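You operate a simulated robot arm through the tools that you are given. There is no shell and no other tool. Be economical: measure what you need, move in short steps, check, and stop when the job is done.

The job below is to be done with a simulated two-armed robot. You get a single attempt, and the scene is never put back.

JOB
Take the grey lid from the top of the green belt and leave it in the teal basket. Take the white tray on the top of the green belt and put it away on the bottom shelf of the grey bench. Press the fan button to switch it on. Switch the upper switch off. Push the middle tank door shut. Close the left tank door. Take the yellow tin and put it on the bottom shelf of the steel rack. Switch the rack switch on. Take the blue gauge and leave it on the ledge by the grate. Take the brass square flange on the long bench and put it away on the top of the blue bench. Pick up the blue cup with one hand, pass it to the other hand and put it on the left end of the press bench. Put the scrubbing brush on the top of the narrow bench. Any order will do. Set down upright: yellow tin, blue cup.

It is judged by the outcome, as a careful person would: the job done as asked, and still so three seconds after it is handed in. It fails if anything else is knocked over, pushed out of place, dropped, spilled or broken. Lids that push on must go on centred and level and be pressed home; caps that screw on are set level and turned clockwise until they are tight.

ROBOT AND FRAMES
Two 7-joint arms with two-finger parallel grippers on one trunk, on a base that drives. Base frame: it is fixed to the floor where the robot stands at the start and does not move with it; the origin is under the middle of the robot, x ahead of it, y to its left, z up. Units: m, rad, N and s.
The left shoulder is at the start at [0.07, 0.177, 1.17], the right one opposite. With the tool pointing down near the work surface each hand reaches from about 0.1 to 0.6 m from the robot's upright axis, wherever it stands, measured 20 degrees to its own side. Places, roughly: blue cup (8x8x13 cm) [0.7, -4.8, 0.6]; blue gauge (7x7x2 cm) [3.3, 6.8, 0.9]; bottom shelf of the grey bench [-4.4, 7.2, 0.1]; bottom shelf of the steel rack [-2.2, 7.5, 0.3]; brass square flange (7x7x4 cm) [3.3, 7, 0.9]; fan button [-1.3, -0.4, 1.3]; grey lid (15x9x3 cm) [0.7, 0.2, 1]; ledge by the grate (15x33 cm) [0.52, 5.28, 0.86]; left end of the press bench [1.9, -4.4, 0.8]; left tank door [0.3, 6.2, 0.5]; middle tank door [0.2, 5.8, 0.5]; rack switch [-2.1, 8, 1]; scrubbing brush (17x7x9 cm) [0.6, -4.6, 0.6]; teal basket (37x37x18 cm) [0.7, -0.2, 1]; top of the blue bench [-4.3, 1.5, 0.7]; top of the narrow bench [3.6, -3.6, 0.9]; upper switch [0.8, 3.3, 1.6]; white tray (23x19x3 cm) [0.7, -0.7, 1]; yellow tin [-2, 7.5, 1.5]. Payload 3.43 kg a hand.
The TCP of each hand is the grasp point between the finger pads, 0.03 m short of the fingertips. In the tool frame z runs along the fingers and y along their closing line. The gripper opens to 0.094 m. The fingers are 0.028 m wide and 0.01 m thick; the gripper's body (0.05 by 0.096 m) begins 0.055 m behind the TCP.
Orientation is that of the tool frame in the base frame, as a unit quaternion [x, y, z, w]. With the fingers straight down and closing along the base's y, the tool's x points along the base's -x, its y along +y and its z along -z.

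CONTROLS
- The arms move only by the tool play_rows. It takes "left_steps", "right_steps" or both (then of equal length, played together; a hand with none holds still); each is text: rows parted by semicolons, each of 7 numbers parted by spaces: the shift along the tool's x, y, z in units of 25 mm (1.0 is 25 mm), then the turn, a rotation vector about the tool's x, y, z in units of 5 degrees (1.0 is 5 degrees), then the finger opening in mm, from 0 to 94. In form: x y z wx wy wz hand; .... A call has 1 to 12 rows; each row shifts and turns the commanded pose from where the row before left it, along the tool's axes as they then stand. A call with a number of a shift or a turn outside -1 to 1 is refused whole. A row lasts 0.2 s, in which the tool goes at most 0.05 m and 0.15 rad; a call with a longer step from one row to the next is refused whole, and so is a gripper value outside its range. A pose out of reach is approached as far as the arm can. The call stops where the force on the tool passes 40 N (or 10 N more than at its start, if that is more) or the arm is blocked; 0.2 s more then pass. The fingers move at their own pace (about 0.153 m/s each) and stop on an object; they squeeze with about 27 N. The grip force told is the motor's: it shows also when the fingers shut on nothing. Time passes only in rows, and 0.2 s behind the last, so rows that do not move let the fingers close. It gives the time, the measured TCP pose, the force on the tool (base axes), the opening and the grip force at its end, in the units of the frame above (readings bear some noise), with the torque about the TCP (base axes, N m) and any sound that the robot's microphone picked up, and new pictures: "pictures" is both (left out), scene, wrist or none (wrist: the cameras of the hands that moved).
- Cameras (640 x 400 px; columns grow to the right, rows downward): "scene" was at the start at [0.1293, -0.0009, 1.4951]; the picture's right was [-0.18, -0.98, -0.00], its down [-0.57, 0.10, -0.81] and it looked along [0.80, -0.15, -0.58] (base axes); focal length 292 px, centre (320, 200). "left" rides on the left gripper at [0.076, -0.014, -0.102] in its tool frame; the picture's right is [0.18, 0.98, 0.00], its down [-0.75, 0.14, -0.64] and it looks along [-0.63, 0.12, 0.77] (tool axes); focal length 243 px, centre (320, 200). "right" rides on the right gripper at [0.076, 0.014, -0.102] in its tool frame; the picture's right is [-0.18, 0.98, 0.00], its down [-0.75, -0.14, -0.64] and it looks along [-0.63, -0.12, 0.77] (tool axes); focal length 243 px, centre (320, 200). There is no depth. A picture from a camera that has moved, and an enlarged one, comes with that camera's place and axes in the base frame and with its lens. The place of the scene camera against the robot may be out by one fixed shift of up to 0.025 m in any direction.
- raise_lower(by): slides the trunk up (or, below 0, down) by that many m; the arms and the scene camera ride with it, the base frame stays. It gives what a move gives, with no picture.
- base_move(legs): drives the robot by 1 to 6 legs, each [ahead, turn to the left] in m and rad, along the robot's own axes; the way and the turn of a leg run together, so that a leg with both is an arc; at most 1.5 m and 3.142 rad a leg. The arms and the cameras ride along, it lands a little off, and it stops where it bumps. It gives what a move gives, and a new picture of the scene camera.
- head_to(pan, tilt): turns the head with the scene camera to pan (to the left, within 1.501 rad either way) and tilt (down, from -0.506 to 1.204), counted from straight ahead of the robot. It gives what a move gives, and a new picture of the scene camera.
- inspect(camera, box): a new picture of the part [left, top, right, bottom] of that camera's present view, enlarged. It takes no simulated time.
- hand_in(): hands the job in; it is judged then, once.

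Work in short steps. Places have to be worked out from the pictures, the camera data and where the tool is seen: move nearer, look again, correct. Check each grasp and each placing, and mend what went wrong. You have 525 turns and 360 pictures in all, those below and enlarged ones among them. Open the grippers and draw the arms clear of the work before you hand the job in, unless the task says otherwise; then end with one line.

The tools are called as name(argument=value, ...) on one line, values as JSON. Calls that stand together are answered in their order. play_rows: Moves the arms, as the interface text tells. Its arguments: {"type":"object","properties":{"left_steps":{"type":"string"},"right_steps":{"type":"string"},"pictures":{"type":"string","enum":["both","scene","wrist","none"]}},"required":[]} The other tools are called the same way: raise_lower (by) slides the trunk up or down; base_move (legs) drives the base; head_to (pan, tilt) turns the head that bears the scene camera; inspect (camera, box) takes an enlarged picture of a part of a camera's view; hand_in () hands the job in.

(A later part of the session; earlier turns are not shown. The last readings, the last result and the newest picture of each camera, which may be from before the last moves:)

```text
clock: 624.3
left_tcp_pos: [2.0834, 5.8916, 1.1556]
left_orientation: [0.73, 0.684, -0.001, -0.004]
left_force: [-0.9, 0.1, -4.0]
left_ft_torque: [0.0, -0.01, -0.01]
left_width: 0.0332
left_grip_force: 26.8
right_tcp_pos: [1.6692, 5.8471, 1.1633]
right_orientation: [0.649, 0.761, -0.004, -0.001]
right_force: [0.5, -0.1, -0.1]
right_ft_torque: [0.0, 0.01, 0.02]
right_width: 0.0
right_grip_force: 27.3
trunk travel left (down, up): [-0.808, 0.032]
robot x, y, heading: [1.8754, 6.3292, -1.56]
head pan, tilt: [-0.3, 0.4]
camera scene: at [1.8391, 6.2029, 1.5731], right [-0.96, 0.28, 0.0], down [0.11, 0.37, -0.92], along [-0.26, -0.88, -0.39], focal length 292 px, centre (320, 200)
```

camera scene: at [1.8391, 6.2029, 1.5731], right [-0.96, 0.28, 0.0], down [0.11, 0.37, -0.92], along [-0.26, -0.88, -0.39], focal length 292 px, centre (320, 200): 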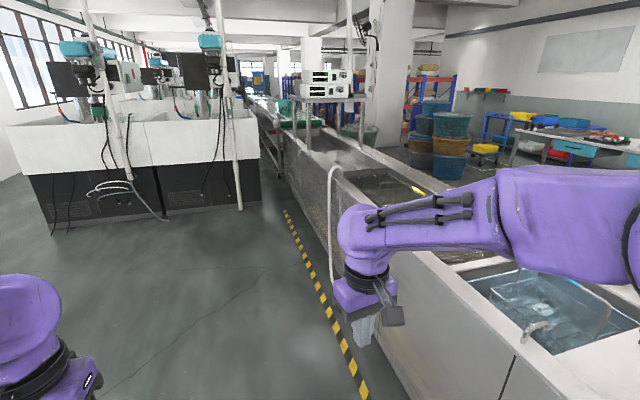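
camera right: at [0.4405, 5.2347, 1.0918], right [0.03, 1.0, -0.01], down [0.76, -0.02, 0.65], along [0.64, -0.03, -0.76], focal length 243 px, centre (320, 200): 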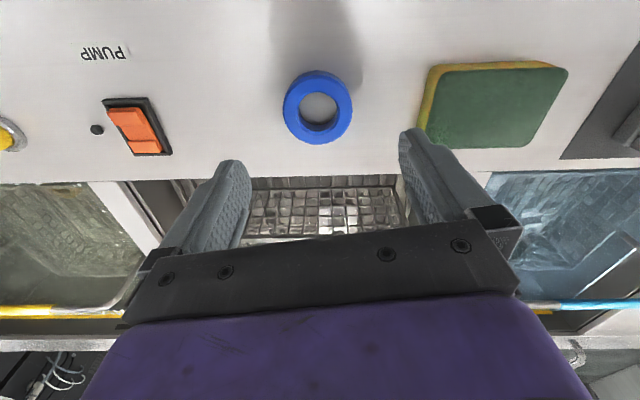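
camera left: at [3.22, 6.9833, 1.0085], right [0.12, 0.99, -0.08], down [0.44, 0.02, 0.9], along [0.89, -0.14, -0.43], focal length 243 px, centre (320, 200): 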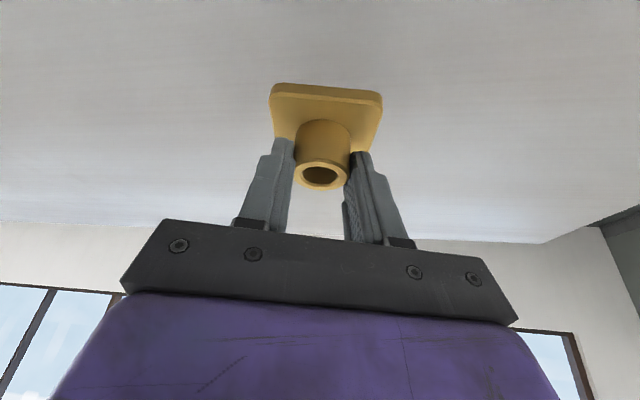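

There's a clear aisle east of the unit (unit edge x≈1.05). I drive down to y≈4.3 and turn toward the boxes, then pitch the right hand forward and up.

base_move(legs=[[1.1, 0], [0.95, 0], [0, -0.9]])

play_rows(right_steps="0 0 -1 0 -1 0 0;0 0 -1 0 -1 0 0;0 0 -1 0 -1 0 0;0 0 -1 0 -1 0 0;0 0 -1 0 -1 0 0;0 0 -1 0 -1 0 0;-1 0 -1 0 -1 0 0;-1 0 -0.5 0 -1 0 0;-1 0 0 0 -1 0 0;-1 0 0 0 -1 0 0;-1 0 0 0 -1 0 0;-1 0 0 0 -1 0 0", pictures="none")

play_rows(right_steps="-1 0 0 0 -1 0 0;-1 0 0 0 -1 0 0;-1 0 0 0 -1 0 0;-1 0 0 0 -1 0 0;-1 0 0 0 -1 0 0;-1 0 0 0 -1 0 0", pictures="none")

head_to(pan=0.15, tilt=0.1)

```text
clock: 636.8
left_tcp_pos: [1.6958, 3.8504, 1.1556]
left_orientation: [0.957, 0.29, 0.001, -0.004]
left_force: [-0.2, -0.1, -4.3]
left_ft_torque: [0.01, 0.04, 0.04]
left_width: 0.0332
left_grip_force: 26.6
right_tcp_pos: [1.4077, 4.1522, 1.1644]
right_orientation: [0.918, 0.396, -0.004, -0.003]
right_force: [-0.5, -0.3, 0.0]
right_ft_torque: [0.01, 0.0, -0.02]
right_width: 0.0
right_grip_force: 27.1
trunk travel left (down, up): [-0.808, 0.032]
robot x, y, heading: [1.9119, 4.2837, -2.47]
head pan, tilt: [-0.3, 0.4]
camera scene: at [1.7788, 4.2338, 1.5731], right [-0.36, 0.93, 0.0], down [0.36, 0.14, -0.92], along [-0.86, -0.33, -0.39], focal length 292 px, centre (320, 200)
```

scene: 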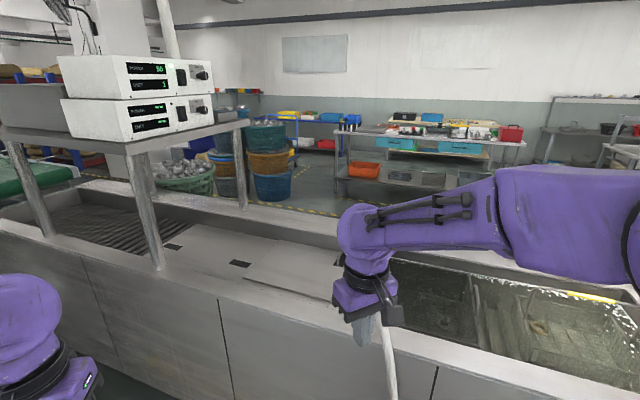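

```text
clock: 639.4
left_tcp_pos: [1.6956, 3.851, 1.1551]
left_orientation: [0.957, 0.289, 0.002, -0.003]
left_force: [-0.2, -0.1, -4.2]
left_ft_torque: [0.0, 0.06, 0.0]
left_width: 0.0331
left_grip_force: 27.0
right_tcp_pos: [1.3705, 4.109, 1.4435]
right_orientation: [0.793, 0.345, -0.462, 0.196]
right_force: [-0.1, 0.0, 0.2]
right_ft_torque: [0.02, 0.01, 0.0]
right_width: 0.0002
right_grip_force: 27.2
trunk travel left (down, up): [-0.808, 0.032]
robot x, y, heading: [1.913, 4.2832, -2.478]
head pan, tilt: [-0.3, 0.4]
```

```text
clock: 640.8
left_tcp_pos: [1.6954, 3.8498, 1.1551]
left_orientation: [0.957, 0.289, 0.0, -0.004]
left_force: [-0.3, 0.1, -4.2]
left_ft_torque: [-0.03, -0.03, -0.01]
left_width: 0.0333
left_grip_force: 26.7
right_tcp_pos: [1.3414, 4.0768, 1.5832]
right_orientation: [-0.647, -0.281, 0.652, -0.278]
right_force: [0.0, -0.7, -0.1]
right_ft_torque: [0.03, -0.03, 0.01]
right_width: 0.0
right_grip_force: 27.3
trunk travel left (down, up): [-0.808, 0.032]
robot x, y, heading: [1.9154, 4.2847, -2.476]
head pan, tilt: [-0.3, 0.4]
```

```text
clock: 641.7
left_tcp_pos: [1.6944, 3.8512, 1.1557]
left_orientation: [0.957, 0.29, 0.001, -0.004]
left_force: [-0.8, 0.3, -3.2]
left_ft_torque: [0.01, -0.01, 0.02]
left_width: 0.0336
left_grip_force: 26.8
right_tcp_pos: [1.3423, 4.0769, 1.5821]
right_orientation: [-0.647, -0.282, 0.652, -0.277]
right_force: [0.4, 0.7, 0.2]
right_ft_torque: [0.04, 0.02, 0.01]
right_width: 0.0001
right_grip_force: 27.2
trunk travel left (down, up): [-0.808, 0.032]
robot x, y, heading: [1.9104, 4.2833, -2.478]
head pan, tilt: [0.15, 0.099]
camera scene: at [1.8017, 4.2005, 1.6009], right [-0.73, 0.69, 0.0], down [0.07, 0.07, -0.99], along [-0.68, -0.72, -0.1], focal length 292 px, centre (320, 200)
```

scene: 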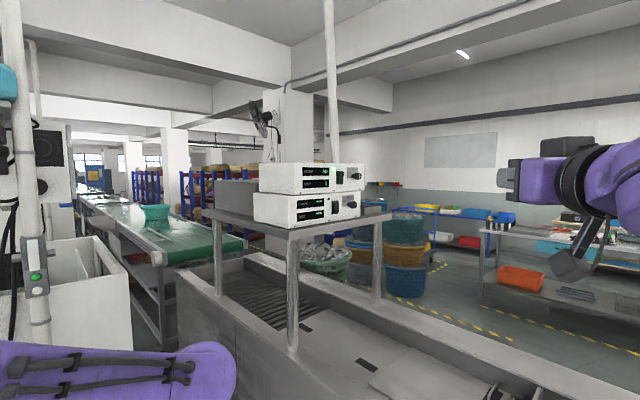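

Triangulating both views, the rocker is at about (0.849, 3.31, 1.578). I zoom to see it from here.

inspect(camera="scene", box=[310, 150, 380, 225])

```text
5.33 times, centred on (345, 188) of scene
camera zoom: at [1.8017, 4.2005, 1.6009], right [-0.73, 0.69, 0.0], down [0.07, 0.07, -0.99], along [-0.68, -0.72, -0.1], focal length 1559 px, centre (187, 267)
```

zoom: 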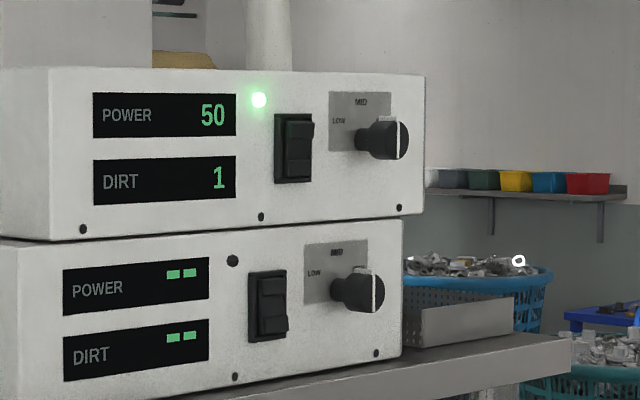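

I approach to about (1.6, 3.75) with heading near -2.45, leaving some gap.

base_move(legs=[[0, 0.38], [0.62, 0], [0, -0.36]])

```text
clock: 647.5
left_tcp_pos: [1.3973, 3.2986, 1.1562]
left_orientation: [0.953, 0.304, 0.0, -0.005]
left_force: [0.0, 0.4, -3.7]
left_ft_torque: [0.0, -0.02, -0.01]
left_width: 0.0333
left_grip_force: 26.7
right_tcp_pos: [1.0373, 3.5153, 1.5829]
right_orientation: [-0.643, -0.291, 0.648, -0.287]
right_force: [0.6, 0.2, -0.4]
right_ft_torque: [0.01, 0.02, 0.0]
right_width: 0.0
right_grip_force: 26.8
trunk travel left (down, up): [-0.808, 0.032]
robot x, y, heading: [1.6006, 3.7355, -2.447]
head pan, tilt: [0.15, 0.099]
camera scene: at [1.4943, 3.6504, 1.601], right [-0.75, 0.66, 0.0], down [0.07, 0.08, -0.99], along [-0.66, -0.74, -0.1], focal length 292 px, centre (320, 200)
```

scene: 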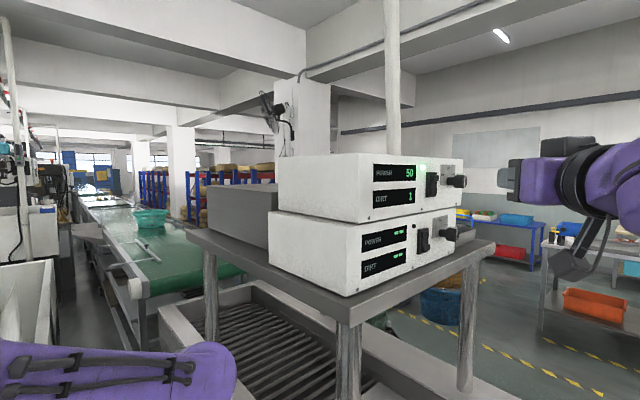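

The rocker is nearly straight ahead of the fingertips (~0.25 m). I advance 0.12 m, aim slightly above centre, and look.

play_rows(right_steps="0 0 1 0 0 0 0;0 0 1 0 0 0 0;0 0 1 0 0 0 0;0 0 1 0 0 0 0;0 0 1 0 0 0 0;0 0 0 0 0 0 0", pictures="both")

```text
clock: 648.9
left_tcp_pos: [1.3941, 3.3001, 1.1566]
left_orientation: [0.953, 0.303, 0.001, -0.003]
left_force: [0.8, 0.1, -4.0]
left_ft_torque: [-0.02, 0.01, 0.0]
left_width: 0.0331
left_grip_force: 27.1
right_tcp_pos: [0.9523, 3.4249, 1.5817]
right_orientation: [-0.642, -0.291, 0.648, -0.288]
right_force: [0.0, 0.3, 0.7]
right_ft_torque: [-0.01, 0.0, 0.01]
right_width: 0.0
right_grip_force: 27.3
trunk travel left (down, up): [-0.808, 0.032]
robot x, y, heading: [1.603, 3.7414, -2.445]
head pan, tilt: [0.15, 0.099]
camera scene: at [1.4932, 3.6526, 1.6011], right [-0.75, 0.66, 0.0], down [0.07, 0.07, -1.0], along [-0.66, -0.74, -0.1], focal length 292 px, centre (320, 200)
camera right: at [1.0293, 3.4925, 1.5055], right [0.73, -0.65, 0.18], down [0.33, 0.57, 0.75], along [-0.59, -0.49, 0.64], focal length 243 px, centre (320, 200)
```

scene: 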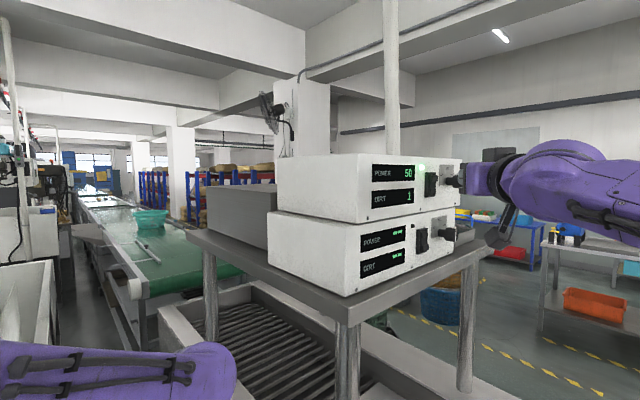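
right: 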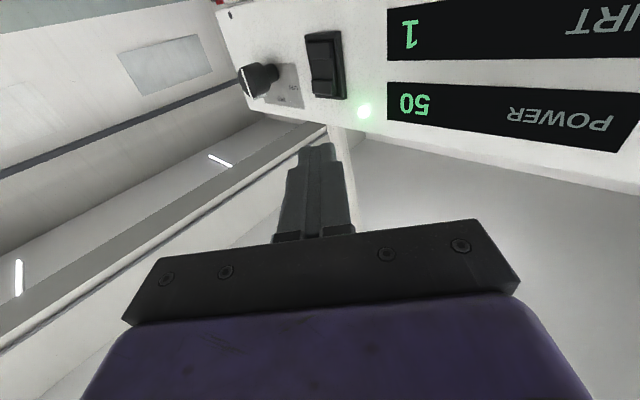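

I zoom the wrist view to judge the rocker's tilt.

inspect(camera="right", box=[280, 15, 400, 130])

```text
3.48 times, centred on (340, 72) of right
camera zoom: at [1.0293, 3.4925, 1.5055], right [0.73, -0.65, 0.18], down [0.33, 0.57, 0.75], along [-0.59, -0.49, 0.64], focal length 844 px, centre (250, 644)
```

zoom: 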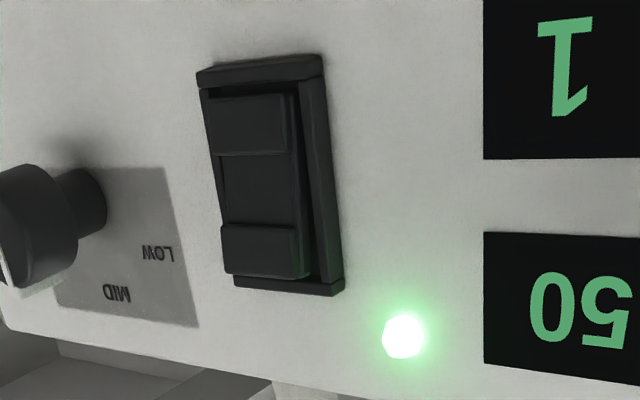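

Parallax shows the rocker's world-top end sticks out (bottom is pressed = on). I aim at the top end and press in small steps.

play_rows(right_steps="0.25 0.28 1 0 0 0 0;0.25 0 1 0 0 0 0;0 0 1 0 0 0 0;0 0 0.4 0 0 0 0;0 0 0.25 0 0 0 0;0 0 0.25 0 0 0 0;0 0 0.25 0 0 0 0;0 0 0.25 0 0 0 0;0 0 0.25 0 0 0 0", pictures="both")

```text
clock: 650.9
left_tcp_pos: [1.3969, 3.2981, 1.1555]
left_orientation: [0.953, 0.304, 0.003, -0.004]
left_force: [-1.0, -0.5, -4.2]
left_ft_torque: [0.0, 0.0, -0.01]
left_width: 0.0331
left_grip_force: 26.8
right_tcp_pos: [0.8998, 3.3572, 1.5671]
right_orientation: [-0.643, -0.291, 0.648, -0.286]
right_force: [0.8, -1.3, -0.1]
right_ft_torque: [-0.01, 0.03, -0.01]
right_width: 0.0
right_grip_force: 27.0
right hand out of reach, approached as far as the arm can: row 4, 5, 6, 7, 8, 9
trunk travel left (down, up): [-0.808, 0.032]
robot x, y, heading: [1.6037, 3.7375, -2.449]
head pan, tilt: [0.15, 0.099]
camera scene: at [1.4931, 3.6515, 1.601], right [-0.75, 0.66, 0.0], down [0.07, 0.07, -0.99], along [-0.66, -0.74, -0.1], focal length 292 px, centre (320, 200)
camera right: at [0.9768, 3.4246, 1.4895], right [0.73, -0.66, 0.18], down [0.33, 0.57, 0.75], along [-0.59, -0.49, 0.63], focal length 243 px, centre (320, 200)
```

scene: 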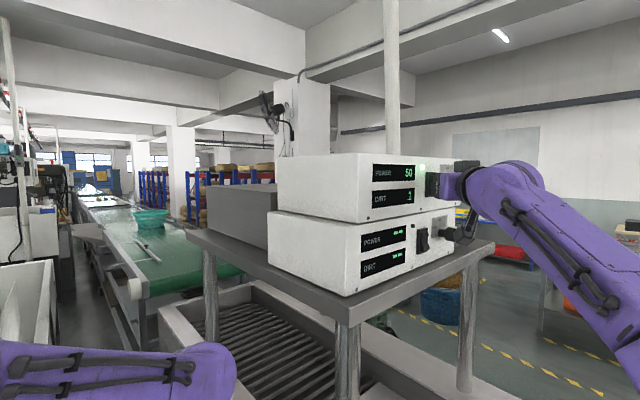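
right: 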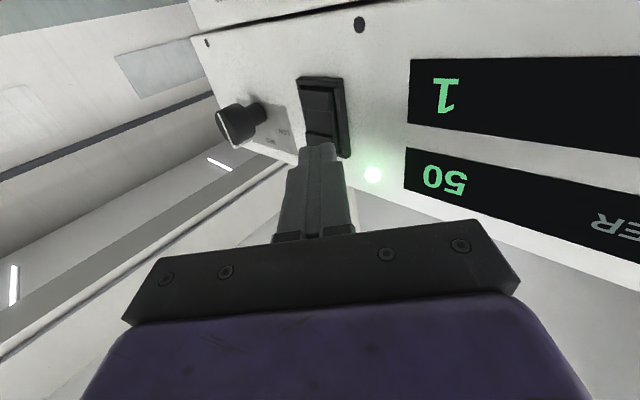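

The arm is at its limit ~4–5 cm short. I pull the command back a bit, raise 1 cm toward the top end, and let the base close the gap.

play_rows(right_steps="-0.2 0.2 -0.8 0 0 0 0;-0.2 0 -0.6 0 0 0 0;0 0 0 0 0 0 0", pictures="none")

base_move(legs=[[0.05, 0]])

play_rows(right_steps="0 0 0.1 0 0 0 0;0 0 0 0 0 0 0", pictures="wrist")

```text
clock: 651.7
left_tcp_pos: [1.3946, 3.2977, 1.1551]
left_orientation: [0.953, 0.303, 0.001, -0.006]
left_force: [0.1, -0.4, -5.1]
left_ft_torque: [0.02, 0.0, 0.02]
left_width: 0.0333
left_grip_force: 27.4
right_tcp_pos: [0.9239, 3.3767, 1.5744]
right_orientation: [-0.644, -0.291, 0.646, -0.288]
right_force: [-0.2, 0.2, 1.1]
right_ft_torque: [-0.01, -0.01, 0.01]
right_width: 0.0002
right_grip_force: 26.7
trunk travel left (down, up): [-0.808, 0.032]
robot x, y, heading: [1.5998, 3.7385, -2.454]
head pan, tilt: [0.15, 0.099]
```

```text
clock: 652.7
left_tcp_pos: [1.3642, 3.2729, 1.1605]
left_orientation: [0.953, 0.303, -0.004, -0.003]
left_force: [0.8, 0.4, -4.6]
left_ft_torque: [-0.04, 0.08, 0.01]
left_width: 0.0329
left_grip_force: 27.3
right_tcp_pos: [0.8985, 3.3557, 1.5838]
right_orientation: [-0.64, -0.29, 0.651, -0.288]
right_force: [0.7, 0.7, 0.9]
right_ft_torque: [0.03, 0.0, -0.02]
right_width: 0.0
right_grip_force: 27.0
trunk travel left (down, up): [-0.808, 0.032]
robot x, y, heading: [1.5587, 3.7084, -2.446]
head pan, tilt: [0.15, 0.099]
camera scene: at [1.4652, 3.6271, 1.6024], right [-0.75, 0.66, 0.0], down [0.06, 0.07, -1.0], along [-0.66, -0.75, -0.09], focal length 292 px, centre (320, 200)
```

scene: 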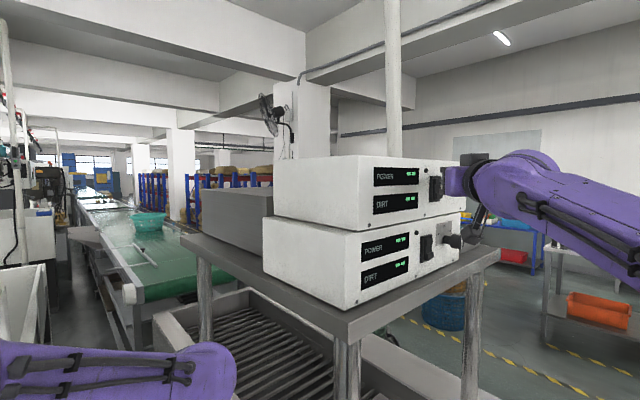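

```text
clock: 653.3
left_tcp_pos: [1.3603, 3.2697, 1.1575]
left_orientation: [0.953, 0.303, 0.0, -0.003]
left_force: [1.5, 0.1, -3.5]
left_ft_torque: [0.0, 0.03, 0.02]
left_width: 0.0332
left_grip_force: 26.5
right_tcp_pos: [0.8908, 3.3479, 1.5795]
right_orientation: [-0.641, -0.29, 0.649, -0.288]
right_force: [0.2, 0.1, -0.1]
right_ft_torque: [-0.02, -0.02, 0.01]
right_width: 0.0002
right_grip_force: 26.7
trunk travel left (down, up): [-0.808, 0.032]
robot x, y, heading: [1.5624, 3.7038, -2.446]
head pan, tilt: [0.15, 0.099]
camera right: at [0.9677, 3.4153, 1.5029], right [0.74, -0.65, 0.18], down [0.33, 0.57, 0.75], along [-0.59, -0.49, 0.64], focal length 243 px, centre (320, 200)
```

right: 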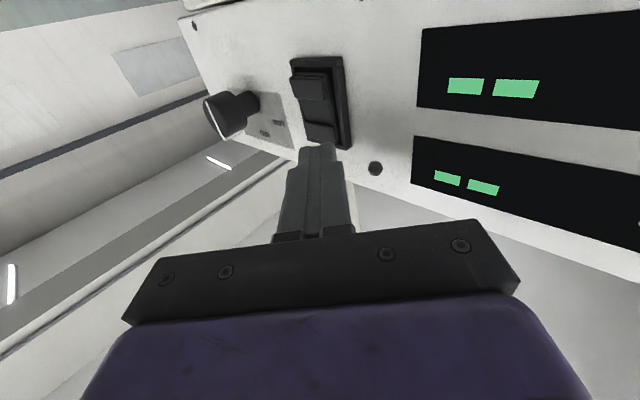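

The upper unit's lamp is off and displays blank: switched off, knob untouched. I retract the hand, restore it to point down, and back away.

play_rows(right_steps="0 0 -1 0 0 0 0;0 0 -1 0 0 0 0;0 0 -1 0 0 0 0;0 0 -1 0 0 0 0;0 0 -1 0 0 0 0;0 0 -1 0 0 0 0;0 0 -1 0 0 0 0;0 0 -1 0 0 0 0", pictures="none")

base_move(legs=[[-0.45, 0], [0, -2.25]])

play_rows(right_steps="1 0 0 0 1 0 0;1 0 0 0 1 0 0;1 0 0 0 1 0 0;1 0 0 0 1 0 0;1 0 0 0 1 0 0;1 0 0 0 1 0 0;1 0 0 0 1 0 0;1 0 0 0 1 0 0;1 0 0 0 1 0 0;1 0 0.5 0 1 0 0;0.8 0 0.8 0 1 0 0;0.5 0 1 0 1 0 0", pictures="none")

play_rows(right_steps="0.3 0 1 0 1 0 0;0 0 1 0 1 0 0;0 0 1 0 1 0 0;0 0 0 0 1 0 0;0 0 0 0 1 0 0;0 0 0 0 1 0 0", pictures="scene")

```text
clock: 655.1
left_tcp_pos: [1.3574, 3.2675, 1.1571]
left_orientation: [0.953, 0.303, 0.001, -0.003]
left_force: [-0.7, 0.4, -4.4]
left_ft_torque: [0.0, -0.02, 0.04]
left_width: 0.0332
left_grip_force: 27.5
right_tcp_pos: [1.0203, 3.4975, 1.5765]
right_orientation: [-0.643, -0.29, 0.648, -0.287]
right_force: [0.3, -0.7, -0.5]
right_ft_torque: [-0.03, -0.01, 0.0]
right_width: 0.0001
right_grip_force: 27.4
right hand out of reach, approached as far as the arm can: row 4, 5
trunk travel left (down, up): [-0.808, 0.032]
robot x, y, heading: [1.5634, 3.7086, -2.444]
head pan, tilt: [0.15, 0.099]
```

```text
clock: 663.2
left_tcp_pos: [1.7061, 4.4337, 1.1556]
left_orientation: [-0.676, 0.737, -0.004, 0.001]
left_force: [-0.7, 0.0, -4.1]
left_ft_torque: [0.03, 0.0, 0.03]
left_width: 0.033
left_grip_force: 26.4
right_tcp_pos: [2.101, 4.5445, 1.5756]
right_orientation: [0.534, -0.461, -0.533, -0.467]
right_force: [0.3, -0.1, 0.8]
right_ft_torque: [0.03, 0.05, 0.03]
right_width: 0.0001
right_grip_force: 26.9
trunk travel left (down, up): [-0.808, 0.032]
robot x, y, heading: [1.9119, 3.9933, 1.564]
head pan, tilt: [0.15, 0.099]
camera scene: at [1.8906, 4.1518, 1.601], right [0.99, 0.14, 0.0], down [0.01, -0.1, -0.99], along [-0.14, 0.98, -0.1], focal length 292 px, centre (320, 200)
```

scene: 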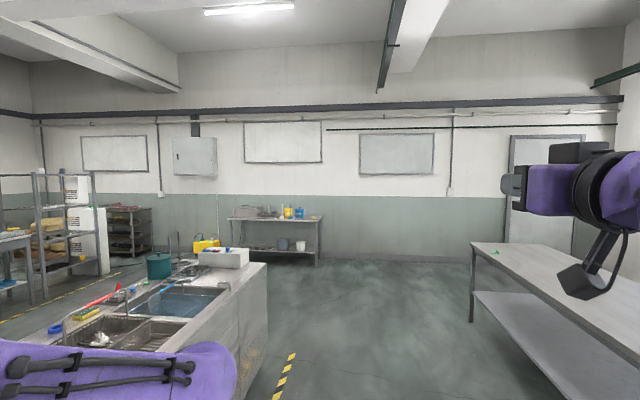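

```text
clock: 665.8
left_tcp_pos: [1.7066, 4.4345, 1.1557]
left_orientation: [-0.675, 0.738, -0.006, 0.001]
left_force: [-0.8, 1.1, -4.9]
left_ft_torque: [0.0, 0.03, 0.01]
left_width: 0.0329
left_grip_force: 26.8
right_tcp_pos: [2.1128, 4.4665, 1.2838]
right_orientation: [0.729, -0.633, -0.194, -0.174]
right_force: [-0.1, 0.1, 0.5]
right_ft_torque: [0.04, 0.0, -0.02]
right_width: 0.0
right_grip_force: 26.8
trunk travel left (down, up): [-0.808, 0.032]
robot x, y, heading: [1.9109, 3.9935, 1.565]
head pan, tilt: [0.15, 0.099]
```

```text
clock: 667.2
left_tcp_pos: [1.7075, 4.4352, 1.1552]
left_orientation: [-0.676, 0.737, -0.005, 0.001]
left_force: [-0.1, 0.6, -3.8]
left_ft_torque: [0.0, -0.04, -0.01]
left_width: 0.0333
left_grip_force: 26.7
right_tcp_pos: [2.1121, 4.4909, 1.2153]
right_orientation: [0.755, -0.656, 0.001, -0.004]
right_force: [0.4, -0.5, -0.2]
right_ft_torque: [0.01, 0.01, -0.01]
right_width: 0.0002
right_grip_force: 27.0
trunk travel left (down, up): [-0.808, 0.032]
robot x, y, heading: [1.9106, 3.9975, 1.564]
head pan, tilt: [0.15, 0.099]
camera scene: at [1.8901, 4.153, 1.6008], right [0.99, 0.14, 0.0], down [0.01, -0.1, -0.99], along [-0.14, 0.98, -0.1], focal length 292 px, centre (320, 200)
```

scene: 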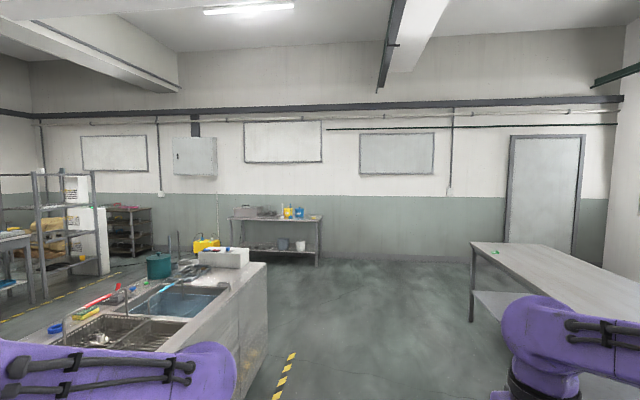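

I drive back round to the aisle and down to y≈3.5.

base_move(legs=[[1.2, 0], [1.2, 0], [1.1, 0], [0, 1.575], [1.25, 0], [1.25, 0]])

base_move(legs=[[0, 1.57], [1.35, 0], [1.35, 0], [1.3, 0], [0, -1.0]])

head_to(pan=-0.3, tilt=0.35)

```text
clock: 700.0
left_tcp_pos: [-0.9932, 7.229, 1.1563]
left_orientation: [1.0, -0.029, 0.002, -0.003]
left_force: [-0.4, -0.3, -4.1]
left_ft_torque: [0.03, -0.01, 0.01]
left_width: 0.0331
left_grip_force: 27.3
right_tcp_pos: [-1.0607, 7.631, 1.2156]
right_orientation: [0.996, 0.084, -0.003, -0.004]
right_force: [-0.3, 0.1, 0.6]
right_ft_torque: [0.0, 0.03, -0.01]
right_width: 0.0
right_grip_force: 27.3
trunk travel left (down, up): [-0.808, 0.032]
robot x, y, heading: [-0.5612, 7.4437, -3.123]
head pan, tilt: [0.15, 0.099]
camera scene: at [-0.7082, 7.4424, 1.6011], right [-0.17, 0.99, 0.0], down [0.1, 0.02, -0.99], along [-0.98, -0.17, -0.1], focal length 292 px, centre (320, 200)
```

scene: 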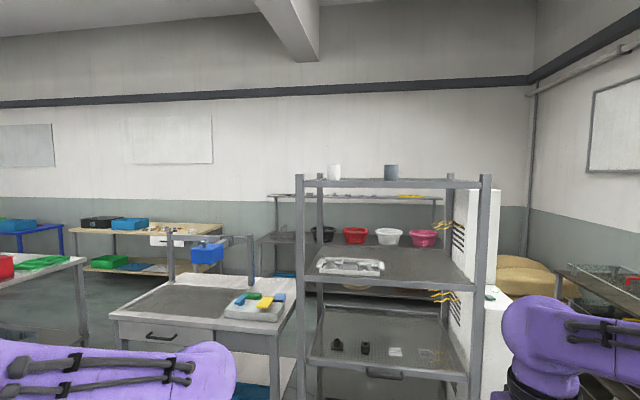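

```text
clock: 725.4
left_tcp_pos: [-0.7446, 3.0473, 1.1557]
left_orientation: [0.964, 0.265, 0.002, -0.005]
left_force: [-1.2, -0.4, -4.1]
left_ft_torque: [-0.01, 0.01, -0.04]
left_width: 0.033
left_grip_force: 27.0
right_tcp_pos: [-1.0238, 3.344, 1.2158]
right_orientation: [0.928, 0.372, -0.003, -0.003]
right_force: [-0.2, -0.3, -0.1]
right_ft_torque: [-0.01, 0.0, -0.03]
right_width: 0.0
right_grip_force: 26.7
trunk travel left (down, up): [-0.808, 0.032]
robot x, y, heading: [-0.5048, 3.469, -2.528]
head pan, tilt: [0.15, 0.099]
camera scene: at [-0.6202, 3.3913, 1.601], right [-0.69, 0.72, 0.0], down [0.07, 0.07, -0.99], along [-0.72, -0.69, -0.1], focal length 292 px, centre (320, 200)
```

scene: 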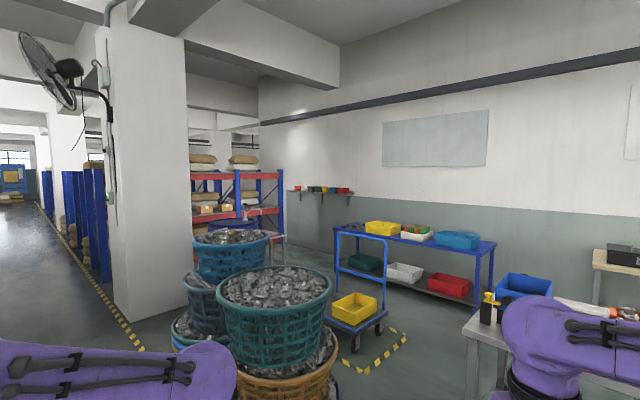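

```text
clock: 726.3
left_tcp_pos: [-0.745, 3.0497, 1.1564]
left_orientation: [0.964, 0.264, 0.002, -0.005]
left_force: [-0.2, 0.1, -4.8]
left_ft_torque: [-0.01, -0.03, 0.01]
left_width: 0.033
left_grip_force: 27.4
right_tcp_pos: [-1.0248, 3.3456, 1.2142]
right_orientation: [0.928, 0.371, -0.003, -0.002]
right_force: [0.4, 0.3, -0.3]
right_ft_torque: [0.01, 0.01, -0.04]
right_width: 0.0
right_grip_force: 27.2
trunk travel left (down, up): [-0.808, 0.032]
robot x, y, heading: [-0.5028, 3.4708, -2.527]
head pan, tilt: [-0.3, 0.351]
camera scene: at [-0.6426, 3.4267, 1.5776], right [-0.31, 0.95, 0.0], down [0.33, 0.11, -0.94], along [-0.89, -0.29, -0.34], focal length 292 px, centre (320, 200)
```

scene: 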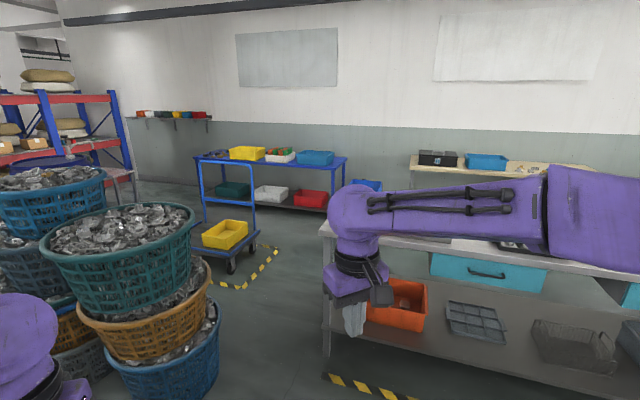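

The blue bench runs y≈0.4–2.6 along the west wall; its north end top seems free. The gap past the baskets is too tight, so I go round via the y≈5.62 gap and south along x≈-3.3.

base_move(legs=[[0, -2.2], [1.1, 0], [1.07, 0], [0, 1.58]])

head_to(pan=0, tilt=0.45)

```text
clock: 746.2
left_tcp_pos: [-0.9136, 5.4502, 1.1562]
left_orientation: [0.999, -0.053, 0.003, -0.003]
left_force: [0.6, 0.2, -4.6]
left_ft_torque: [0.02, -0.03, 0.01]
left_width: 0.033
left_grip_force: 26.0
right_tcp_pos: [-0.9605, 5.8549, 1.2149]
right_orientation: [0.998, 0.061, -0.002, -0.003]
right_force: [0.8, 0.7, -0.5]
right_ft_torque: [-0.02, 0.0, 0.03]
right_width: 0.0
right_grip_force: 27.2
trunk travel left (down, up): [-0.808, 0.032]
robot x, y, heading: [-0.4703, 5.6461, 3.119]
head pan, tilt: [-0.3, 0.351]
camera scene: at [-0.6166, 5.6912, 1.5776], right [0.32, 0.95, 0.0], down [0.33, -0.11, -0.94], along [-0.89, 0.3, -0.34], focal length 292 px, centre (320, 200)
```

scene: 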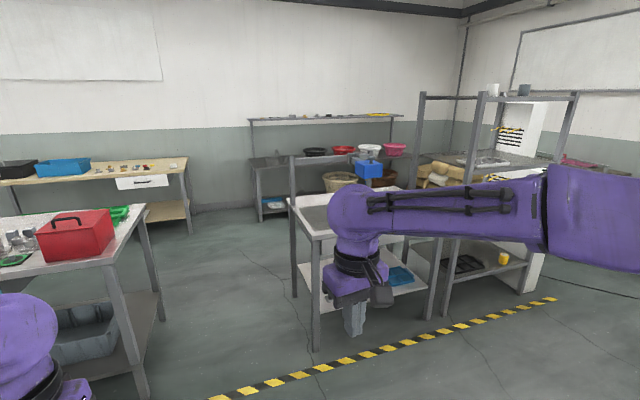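

```text
clock: 747.0
left_tcp_pos: [-0.9132, 5.4509, 1.1557]
left_orientation: [0.999, -0.053, 0.002, -0.005]
left_force: [0.1, -0.3, -4.1]
left_ft_torque: [0.0, -0.01, 0.0]
left_width: 0.033
left_grip_force: 26.7
right_tcp_pos: [-0.9613, 5.8547, 1.2141]
right_orientation: [0.998, 0.06, -0.002, -0.003]
right_force: [1.1, 0.5, -1.0]
right_ft_torque: [0.01, 0.03, 0.02]
right_width: 0.0
right_grip_force: 27.1
trunk travel left (down, up): [-0.808, 0.032]
robot x, y, heading: [-0.4721, 5.643, 3.108]
head pan, tilt: [0.0, 0.45]
camera scene: at [-0.6203, 5.6633, 1.5684], right [0.03, 1.0, 0.0], down [0.44, -0.01, -0.9], along [-0.9, 0.03, -0.44], focal length 292 px, centre (320, 200)
```

scene: 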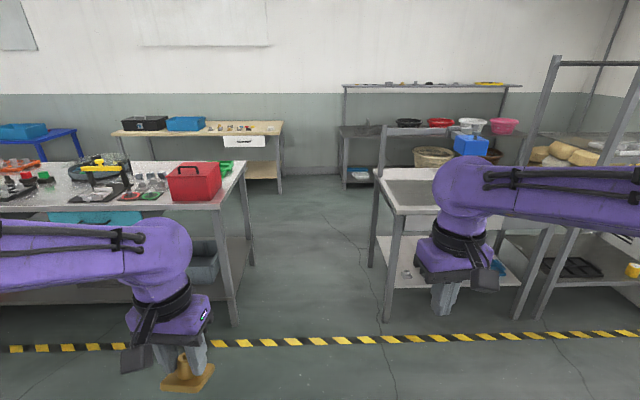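

The gap is clear and the arms ride above the toolbox. I go through and turn south.

base_move(legs=[[0, 0.05], [1.4, 0], [1.4, 0], [0, 1.56]])

```text
clock: 764.6
left_tcp_pos: [-3.0453, 5.1792, 1.156]
left_orientation: [0.736, 0.677, -0.001, -0.004]
left_force: [-0.5, -0.8, -3.7]
left_ft_torque: [0.03, -0.02, 0.01]
left_width: 0.0334
left_grip_force: 26.9
right_tcp_pos: [-3.4489, 5.1221, 1.2143]
right_orientation: [0.656, 0.755, -0.004, -0.001]
right_force: [0.3, -0.3, -0.1]
right_ft_torque: [-0.03, -0.03, 0.01]
right_width: 0.0
right_grip_force: 26.9
trunk travel left (down, up): [-0.808, 0.032]
robot x, y, heading: [-3.2492, 5.6197, -1.572]
head pan, tilt: [0.0, 0.45]
camera scene: at [-3.2574, 5.49, 1.5684], right [-1.0, 0.01, 0.0], down [0.0, 0.44, -0.9], along [-0.01, -0.9, -0.44], focal length 292 px, centre (320, 200)
```

scene: 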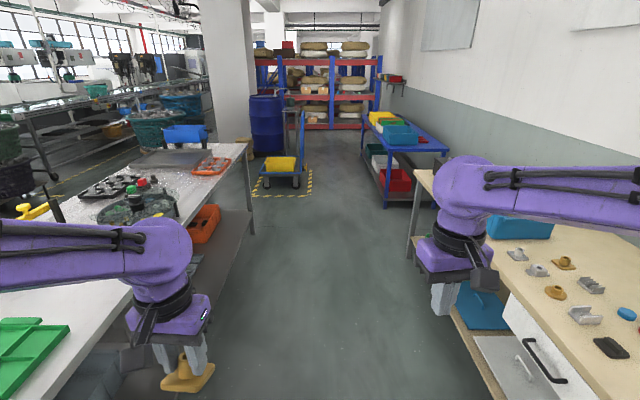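

Corridor is clear. I drive to y≈2.75 and turn to face the blue bench.

base_move(legs=[[1.45, 0], [1.4, 0], [0, -1.57]])

head_to(pan=0.3, tilt=0.55)

```text
clock: 782.3
left_tcp_pos: [-3.7832, 2.601, 1.1559]
left_orientation: [0.997, -0.078, 0.003, -0.003]
left_force: [0.0, -0.2, -4.6]
left_ft_torque: [-0.01, -0.01, 0.03]
left_width: 0.0332
left_grip_force: 27.1
right_tcp_pos: [-3.8115, 3.0062, 1.2154]
right_orientation: [0.999, 0.035, -0.003, -0.004]
right_force: [-0.7, -0.3, 0.2]
right_ft_torque: [-0.02, 0.0, 0.01]
right_width: 0.0
right_grip_force: 27.1
trunk travel left (down, up): [-0.808, 0.032]
robot x, y, heading: [-3.3341, 2.7728, 3.067]
head pan, tilt: [0.0, 0.45]
camera scene: at [-3.4813, 2.7989, 1.5684], right [0.08, 1.0, 0.0], down [0.43, -0.03, -0.9], along [-0.9, 0.07, -0.44], focal length 292 px, centre (320, 200)
```

scene: 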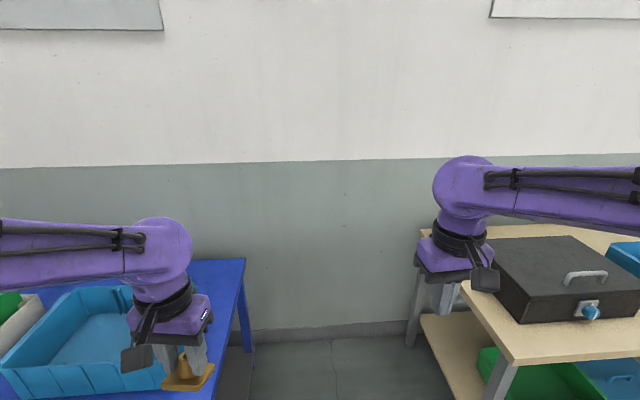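

```text
clock: 783.1
left_tcp_pos: [-3.7834, 2.6009, 1.156]
left_orientation: [0.997, -0.077, 0.003, -0.004]
left_force: [-0.6, -0.2, -4.0]
left_ft_torque: [0.01, -0.02, -0.02]
left_width: 0.0332
left_grip_force: 27.3
right_tcp_pos: [-3.8112, 3.0077, 1.2145]
right_orientation: [0.999, 0.034, -0.003, -0.004]
right_force: [0.0, 0.4, 0.2]
right_ft_torque: [0.01, -0.01, 0.03]
right_width: 0.0
right_grip_force: 27.4
trunk travel left (down, up): [-0.808, 0.032]
robot x, y, heading: [-3.3332, 2.7731, 3.062]
head pan, tilt: [0.3, 0.55]
camera scene: at [-3.4773, 2.7725, 1.5594], right [-0.22, 0.98, 0.0], down [0.51, 0.12, -0.85], along [-0.83, -0.19, -0.52], focal length 292 px, centre (320, 200)
```

scene: 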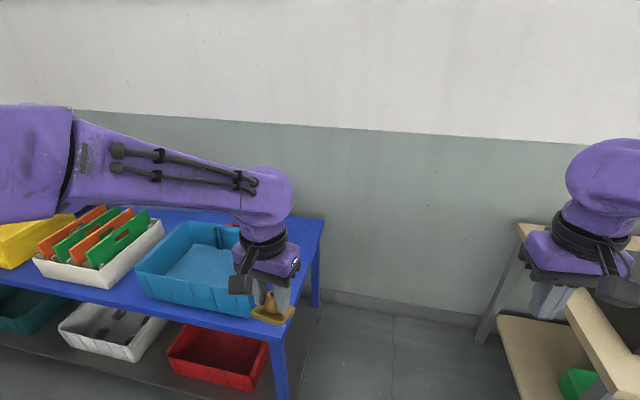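

The free strip on the bench top is right of the blue bin: y≈2.41–2.53. I move closer so the left hand can place the flange there, and pitch the hand to level the flange.

base_move(legs=[[0, 0.37], [0.33, 0], [0, -0.3]])

play_rows(left_steps="0 0 0 0 -1 0 10;0 0 0 0 -1 0 10;0 0 0 0 -1 0 10;0 0 0 0 -1 0 10;0 0 0 0 -1 0 10;0 0 0 0 0 0 10", pictures="both")

```text
clock: 787.4
left_tcp_pos: [-4.088, 2.48, 1.1544]
left_orientation: [0.999, -0.046, 0.001, -0.004]
left_force: [-0.3, 0.0, -5.1]
left_ft_torque: [0.0, -0.03, 0.0]
left_width: 0.0332
left_grip_force: 27.3
right_tcp_pos: [-4.1408, 2.8831, 1.2156]
right_orientation: [0.998, 0.066, -0.002, -0.004]
right_force: [0.3, 0.1, -0.3]
right_ft_torque: [-0.01, 0.0, -0.01]
right_width: 0.0001
right_grip_force: 27.6
trunk travel left (down, up): [-0.808, 0.032]
robot x, y, heading: [-3.6482, 2.6753, 3.13]
head pan, tilt: [0.3, 0.55]
camera scene: at [-3.7916, 2.6689, 1.5593], right [-0.28, 0.96, 0.0], down [0.5, 0.15, -0.85], along [-0.82, -0.24, -0.52], focal length 292 px, centre (320, 200)
```

scene: 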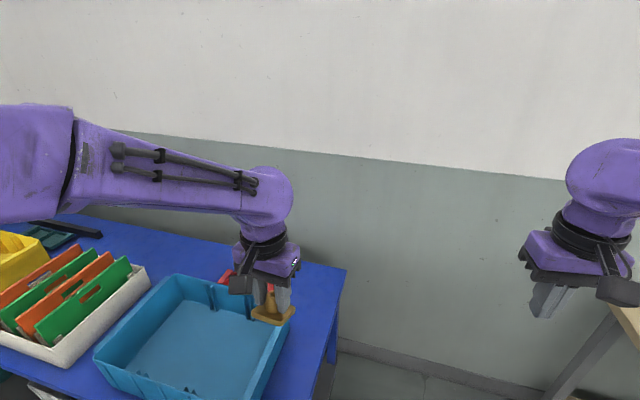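

```text
clock: 788.8
left_tcp_pos: [-4.0871, 2.48, 1.1557]
left_orientation: [0.976, -0.045, -0.213, -0.014]
left_force: [0.0, 0.0, -4.2]
left_ft_torque: [0.03, -0.07, -0.02]
left_width: 0.0332
left_grip_force: 26.9
right_tcp_pos: [-4.1403, 2.8839, 1.2156]
right_orientation: [0.998, 0.066, -0.003, -0.003]
right_force: [0.4, 0.4, -0.6]
right_ft_torque: [0.01, 0.02, -0.01]
right_width: 0.0001
right_grip_force: 26.9
trunk travel left (down, up): [-0.808, 0.032]
robot x, y, heading: [-3.6488, 2.68, 3.129]
head pan, tilt: [0.3, 0.55]
camera scene: at [-3.7917, 2.6712, 1.5593], right [-0.28, 0.96, 0.0], down [0.5, 0.15, -0.85], along [-0.82, -0.24, -0.52], focal length 292 px, centre (320, 200)
camera left: at [-3.9736, 2.4839, 1.217], right [0.08, -0.99, -0.08], down [-0.43, -0.11, 0.9], along [-0.9, -0.03, -0.43], focal length 243 px, centre (320, 200)
```

scene: 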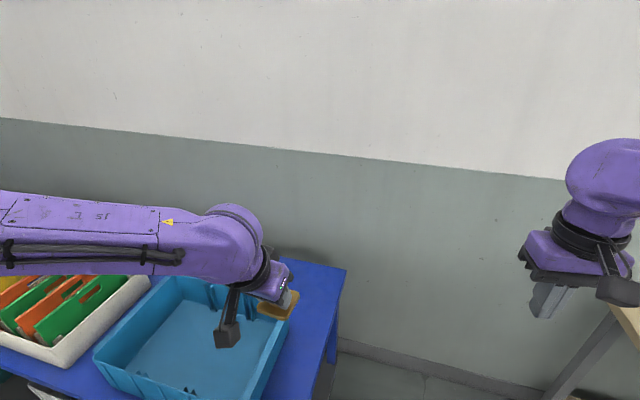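
left: 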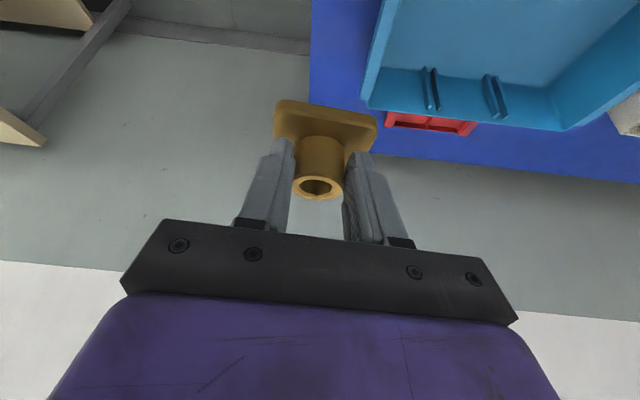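

The strip between bin rim (y≈2.41) and bench edge (y≈2.525) fits the flange at y≈2.475. I move forward 0.13 m, then lower with the trunk.

play_rows(left_steps="-0.9 0.15 0.42 0 0 0 10;-0.9 0.15 0.42 0 0 0 10;-0.9 0.15 0.42 0 0 0 10;-0.9 0.15 0.42 0 0 0 10;-0.9 0.2 0.42 0 0 0 10;-0.3 0 0.13 0 0 0 10;0 0 0 0 0 0 10", pictures="none")

raise_lower(by=-0.3)

play_rows(left_steps="0 0 0 0 0 0 10", pictures="both")

```text
clock: 790.4
left_tcp_pos: [-4.2204, 2.4717, 1.155]
left_orientation: [0.976, -0.044, -0.213, -0.014]
left_force: [0.3, 0.1, -3.8]
left_ft_torque: [-0.06, -0.04, 0.03]
left_width: 0.0331
left_grip_force: 26.9
right_tcp_pos: [-4.1397, 2.882, 1.2154]
right_orientation: [0.998, 0.067, -0.003, -0.003]
right_force: [0.2, 0.5, 0.2]
right_ft_torque: [-0.02, -0.03, 0.03]
right_width: 0.0
right_grip_force: 27.3
trunk travel left (down, up): [-0.808, 0.032]
robot x, y, heading: [-3.6462, 2.6782, 3.126]
head pan, tilt: [0.3, 0.55]
```

```text
clock: 793.4
left_tcp_pos: [-4.2205, 2.4733, 0.8545]
left_orientation: [0.976, -0.044, -0.214, -0.013]
left_force: [0.4, 0.3, -4.9]
left_ft_torque: [-0.07, -0.1, 0.01]
left_width: 0.0333
left_grip_force: 27.2
right_tcp_pos: [-4.1397, 2.8841, 0.9144]
right_orientation: [0.998, 0.066, -0.003, -0.002]
right_force: [-0.5, -0.2, -0.3]
right_ft_torque: [0.0, 0.02, 0.02]
right_width: 0.0001
right_grip_force: 26.5
trunk travel left (down, up): [-0.508, 0.332]
robot x, y, heading: [-3.6462, 2.6805, 3.131]
head pan, tilt: [0.3, 0.55]
```

```text
clock: 793.8
left_tcp_pos: [-4.221, 2.4722, 0.8537]
left_orientation: [0.976, -0.045, -0.213, -0.013]
left_force: [0.7, -0.4, -4.0]
left_ft_torque: [0.0, -0.07, -0.02]
left_width: 0.0334
left_grip_force: 27.0
right_tcp_pos: [-4.1403, 2.8823, 0.9148]
right_orientation: [0.998, 0.066, -0.004, -0.004]
right_force: [0.2, -0.3, 0.2]
right_ft_torque: [0.02, 0.02, 0.03]
right_width: 0.0
right_grip_force: 26.8
trunk travel left (down, up): [-0.508, 0.332]
robot x, y, heading: [-3.6497, 2.6842, 3.126]
head pan, tilt: [0.3, 0.55]
camera scene: at [-3.7916, 2.6701, 1.2593], right [-0.28, 0.96, 0.0], down [0.5, 0.15, -0.85], along [-0.82, -0.24, -0.52], focal length 292 px, centre (320, 200)
camera left: at [-4.1069, 2.4754, 0.916], right [0.08, -0.99, -0.08], down [-0.43, -0.11, 0.9], along [-0.9, -0.03, -0.43], focal length 243 px, centre (320, 200)
```

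scene: 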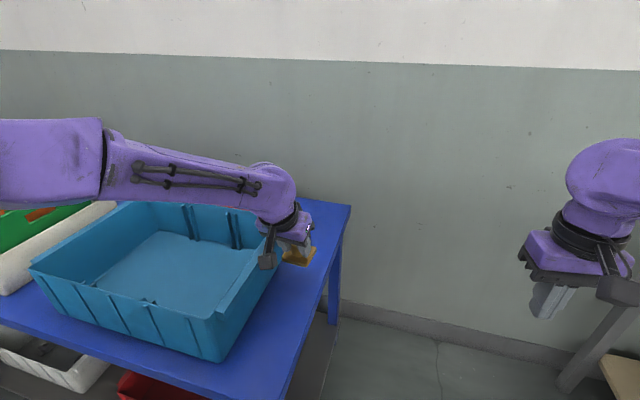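
left: 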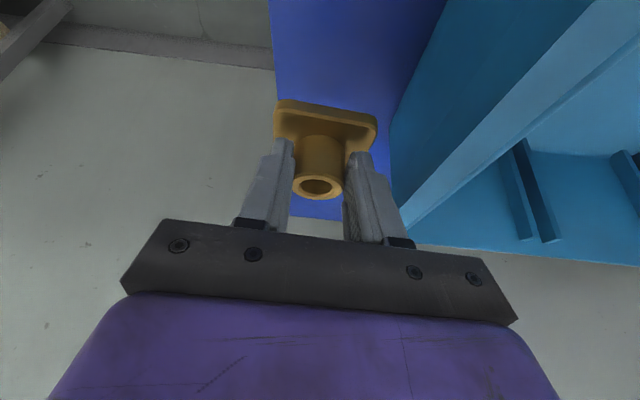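

The flange is over the strip with clearance; the bin rim is at z≈0.82. I lower by trunk 8 cm, then in small steps to contact.

raise_lower(by=-0.08)

play_rows(left_steps="0.13 0 0.27 0 0 0 10;0.13 0 0.27 0 0 0 10;0.1 0 0.2 0 0 0 10;0.1 0 0.2 0 0 0 10;0.1 0 0.2 0 0 0 10;0.1 0 0.2 0 0 0 10;0.1 0 0.2 0 0 0 10", pictures="wrist")

```text
clock: 794.9
left_tcp_pos: [-4.22, 2.4722, 0.7753]
left_orientation: [0.976, -0.044, -0.212, -0.014]
left_force: [0.0, 2.6, -5.9]
left_ft_torque: [-0.11, 0.0, 0.14]
left_width: 0.0331
left_grip_force: 27.0
right_tcp_pos: [-4.1405, 2.8848, 0.8349]
right_orientation: [0.998, 0.066, -0.004, -0.003]
right_force: [-0.2, 0.2, 1.0]
right_ft_torque: [0.0, -0.03, 0.03]
right_width: 0.0002
right_grip_force: 27.0
trunk travel left (down, up): [-0.428, 0.412]
robot x, y, heading: [-3.6469, 2.6798, 3.123]
head pan, tilt: [0.3, 0.55]
```

```text
clock: 795.8
left_tcp_pos: [-4.2234, 2.4723, 0.7628]
left_orientation: [0.973, -0.045, -0.225, -0.014]
left_force: [2.8, 2.2, 19.0]
left_ft_torque: [-0.72, -0.51, 0.15]
left_width: 0.0333
left_grip_force: 26.5
right_tcp_pos: [-4.1378, 2.8852, 0.8377]
right_orientation: [0.998, 0.066, -0.004, -0.003]
right_force: [0.2, 0.2, -0.8]
right_ft_torque: [0.01, 0.03, -0.05]
right_width: 0.0
right_grip_force: 27.3
trunk travel left (down, up): [-0.428, 0.412]
robot x, y, heading: [-3.6441, 2.6822, 3.128]
head pan, tilt: [0.3, 0.55]
stopped in row 4 (left hand): the force on the tool passed its limit at 45 N (the readings are from after the stop); the commanded pose is now the measured one
camera left: at [-4.107, 2.476, 0.8216], right [0.07, -0.99, -0.09], down [-0.41, -0.11, 0.91], along [-0.91, -0.03, -0.41], focal length 243 px, centre (320, 200)
```

left: 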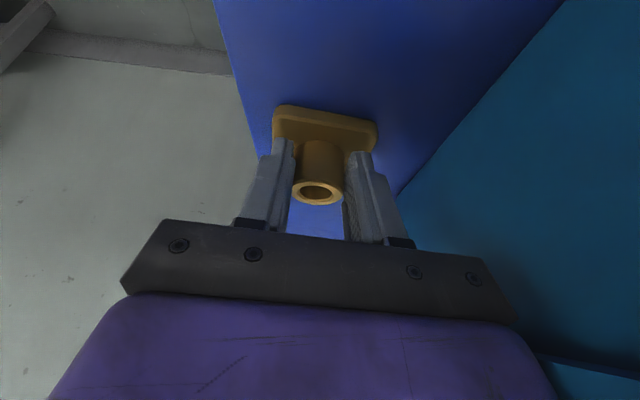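

Contact at plate height ≈0.715. I ease up slightly, open a little, and check.

play_rows(left_steps="-0.03 0 -0.06 0 0.15 0 10;0 0 0 0 0 0 40;0 0 0 0 0 0 55;0 0 0 0 0 0 55", pictures="both")

```text
clock: 796.8
left_tcp_pos: [-4.2211, 2.4733, 0.7632]
left_orientation: [0.975, -0.044, -0.217, -0.013]
left_force: [-2.6, 5.6, 18.3]
left_ft_torque: [-0.35, 0.13, -0.13]
left_width: 0.0517
left_grip_force: 0.0
right_tcp_pos: [-4.1398, 2.8851, 0.8367]
right_orientation: [0.998, 0.066, -0.005, -0.003]
right_force: [-0.5, -0.2, 0.0]
right_ft_torque: [0.0, -0.01, 0.02]
right_width: 0.0
right_grip_force: 27.2
trunk travel left (down, up): [-0.428, 0.412]
robot x, y, heading: [-3.6477, 2.6823, 3.125]
head pan, tilt: [0.3, 0.55]
camera scene: at [-3.7887, 2.6723, 1.1798], right [-0.28, 0.96, 0.0], down [0.5, 0.15, -0.85], along [-0.82, -0.24, -0.52], focal length 292 px, centre (320, 200)
camera left: at [-4.1074, 2.4762, 0.8235], right [0.07, -0.99, -0.08], down [-0.42, -0.11, 0.9], along [-0.9, -0.03, -0.43], focal length 243 px, centre (320, 200)
```

scene: 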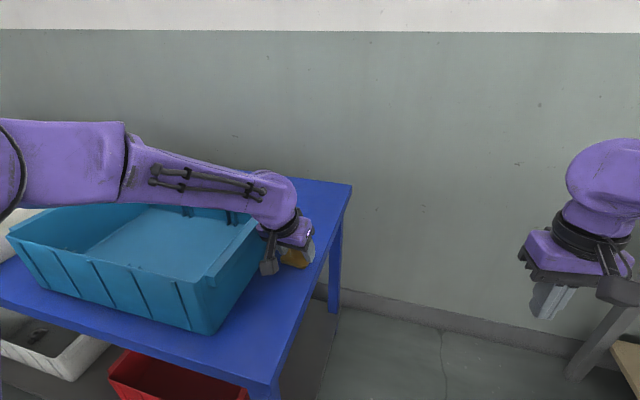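
left: 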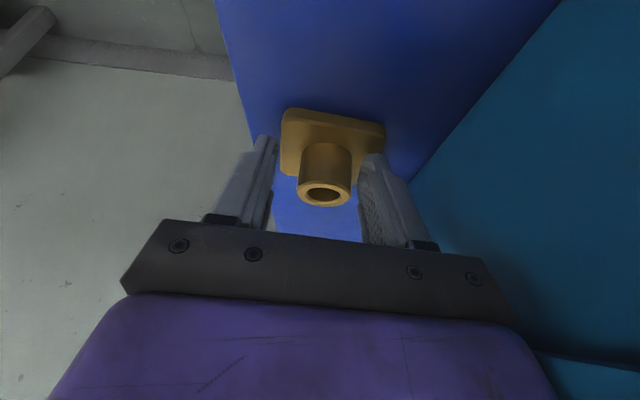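

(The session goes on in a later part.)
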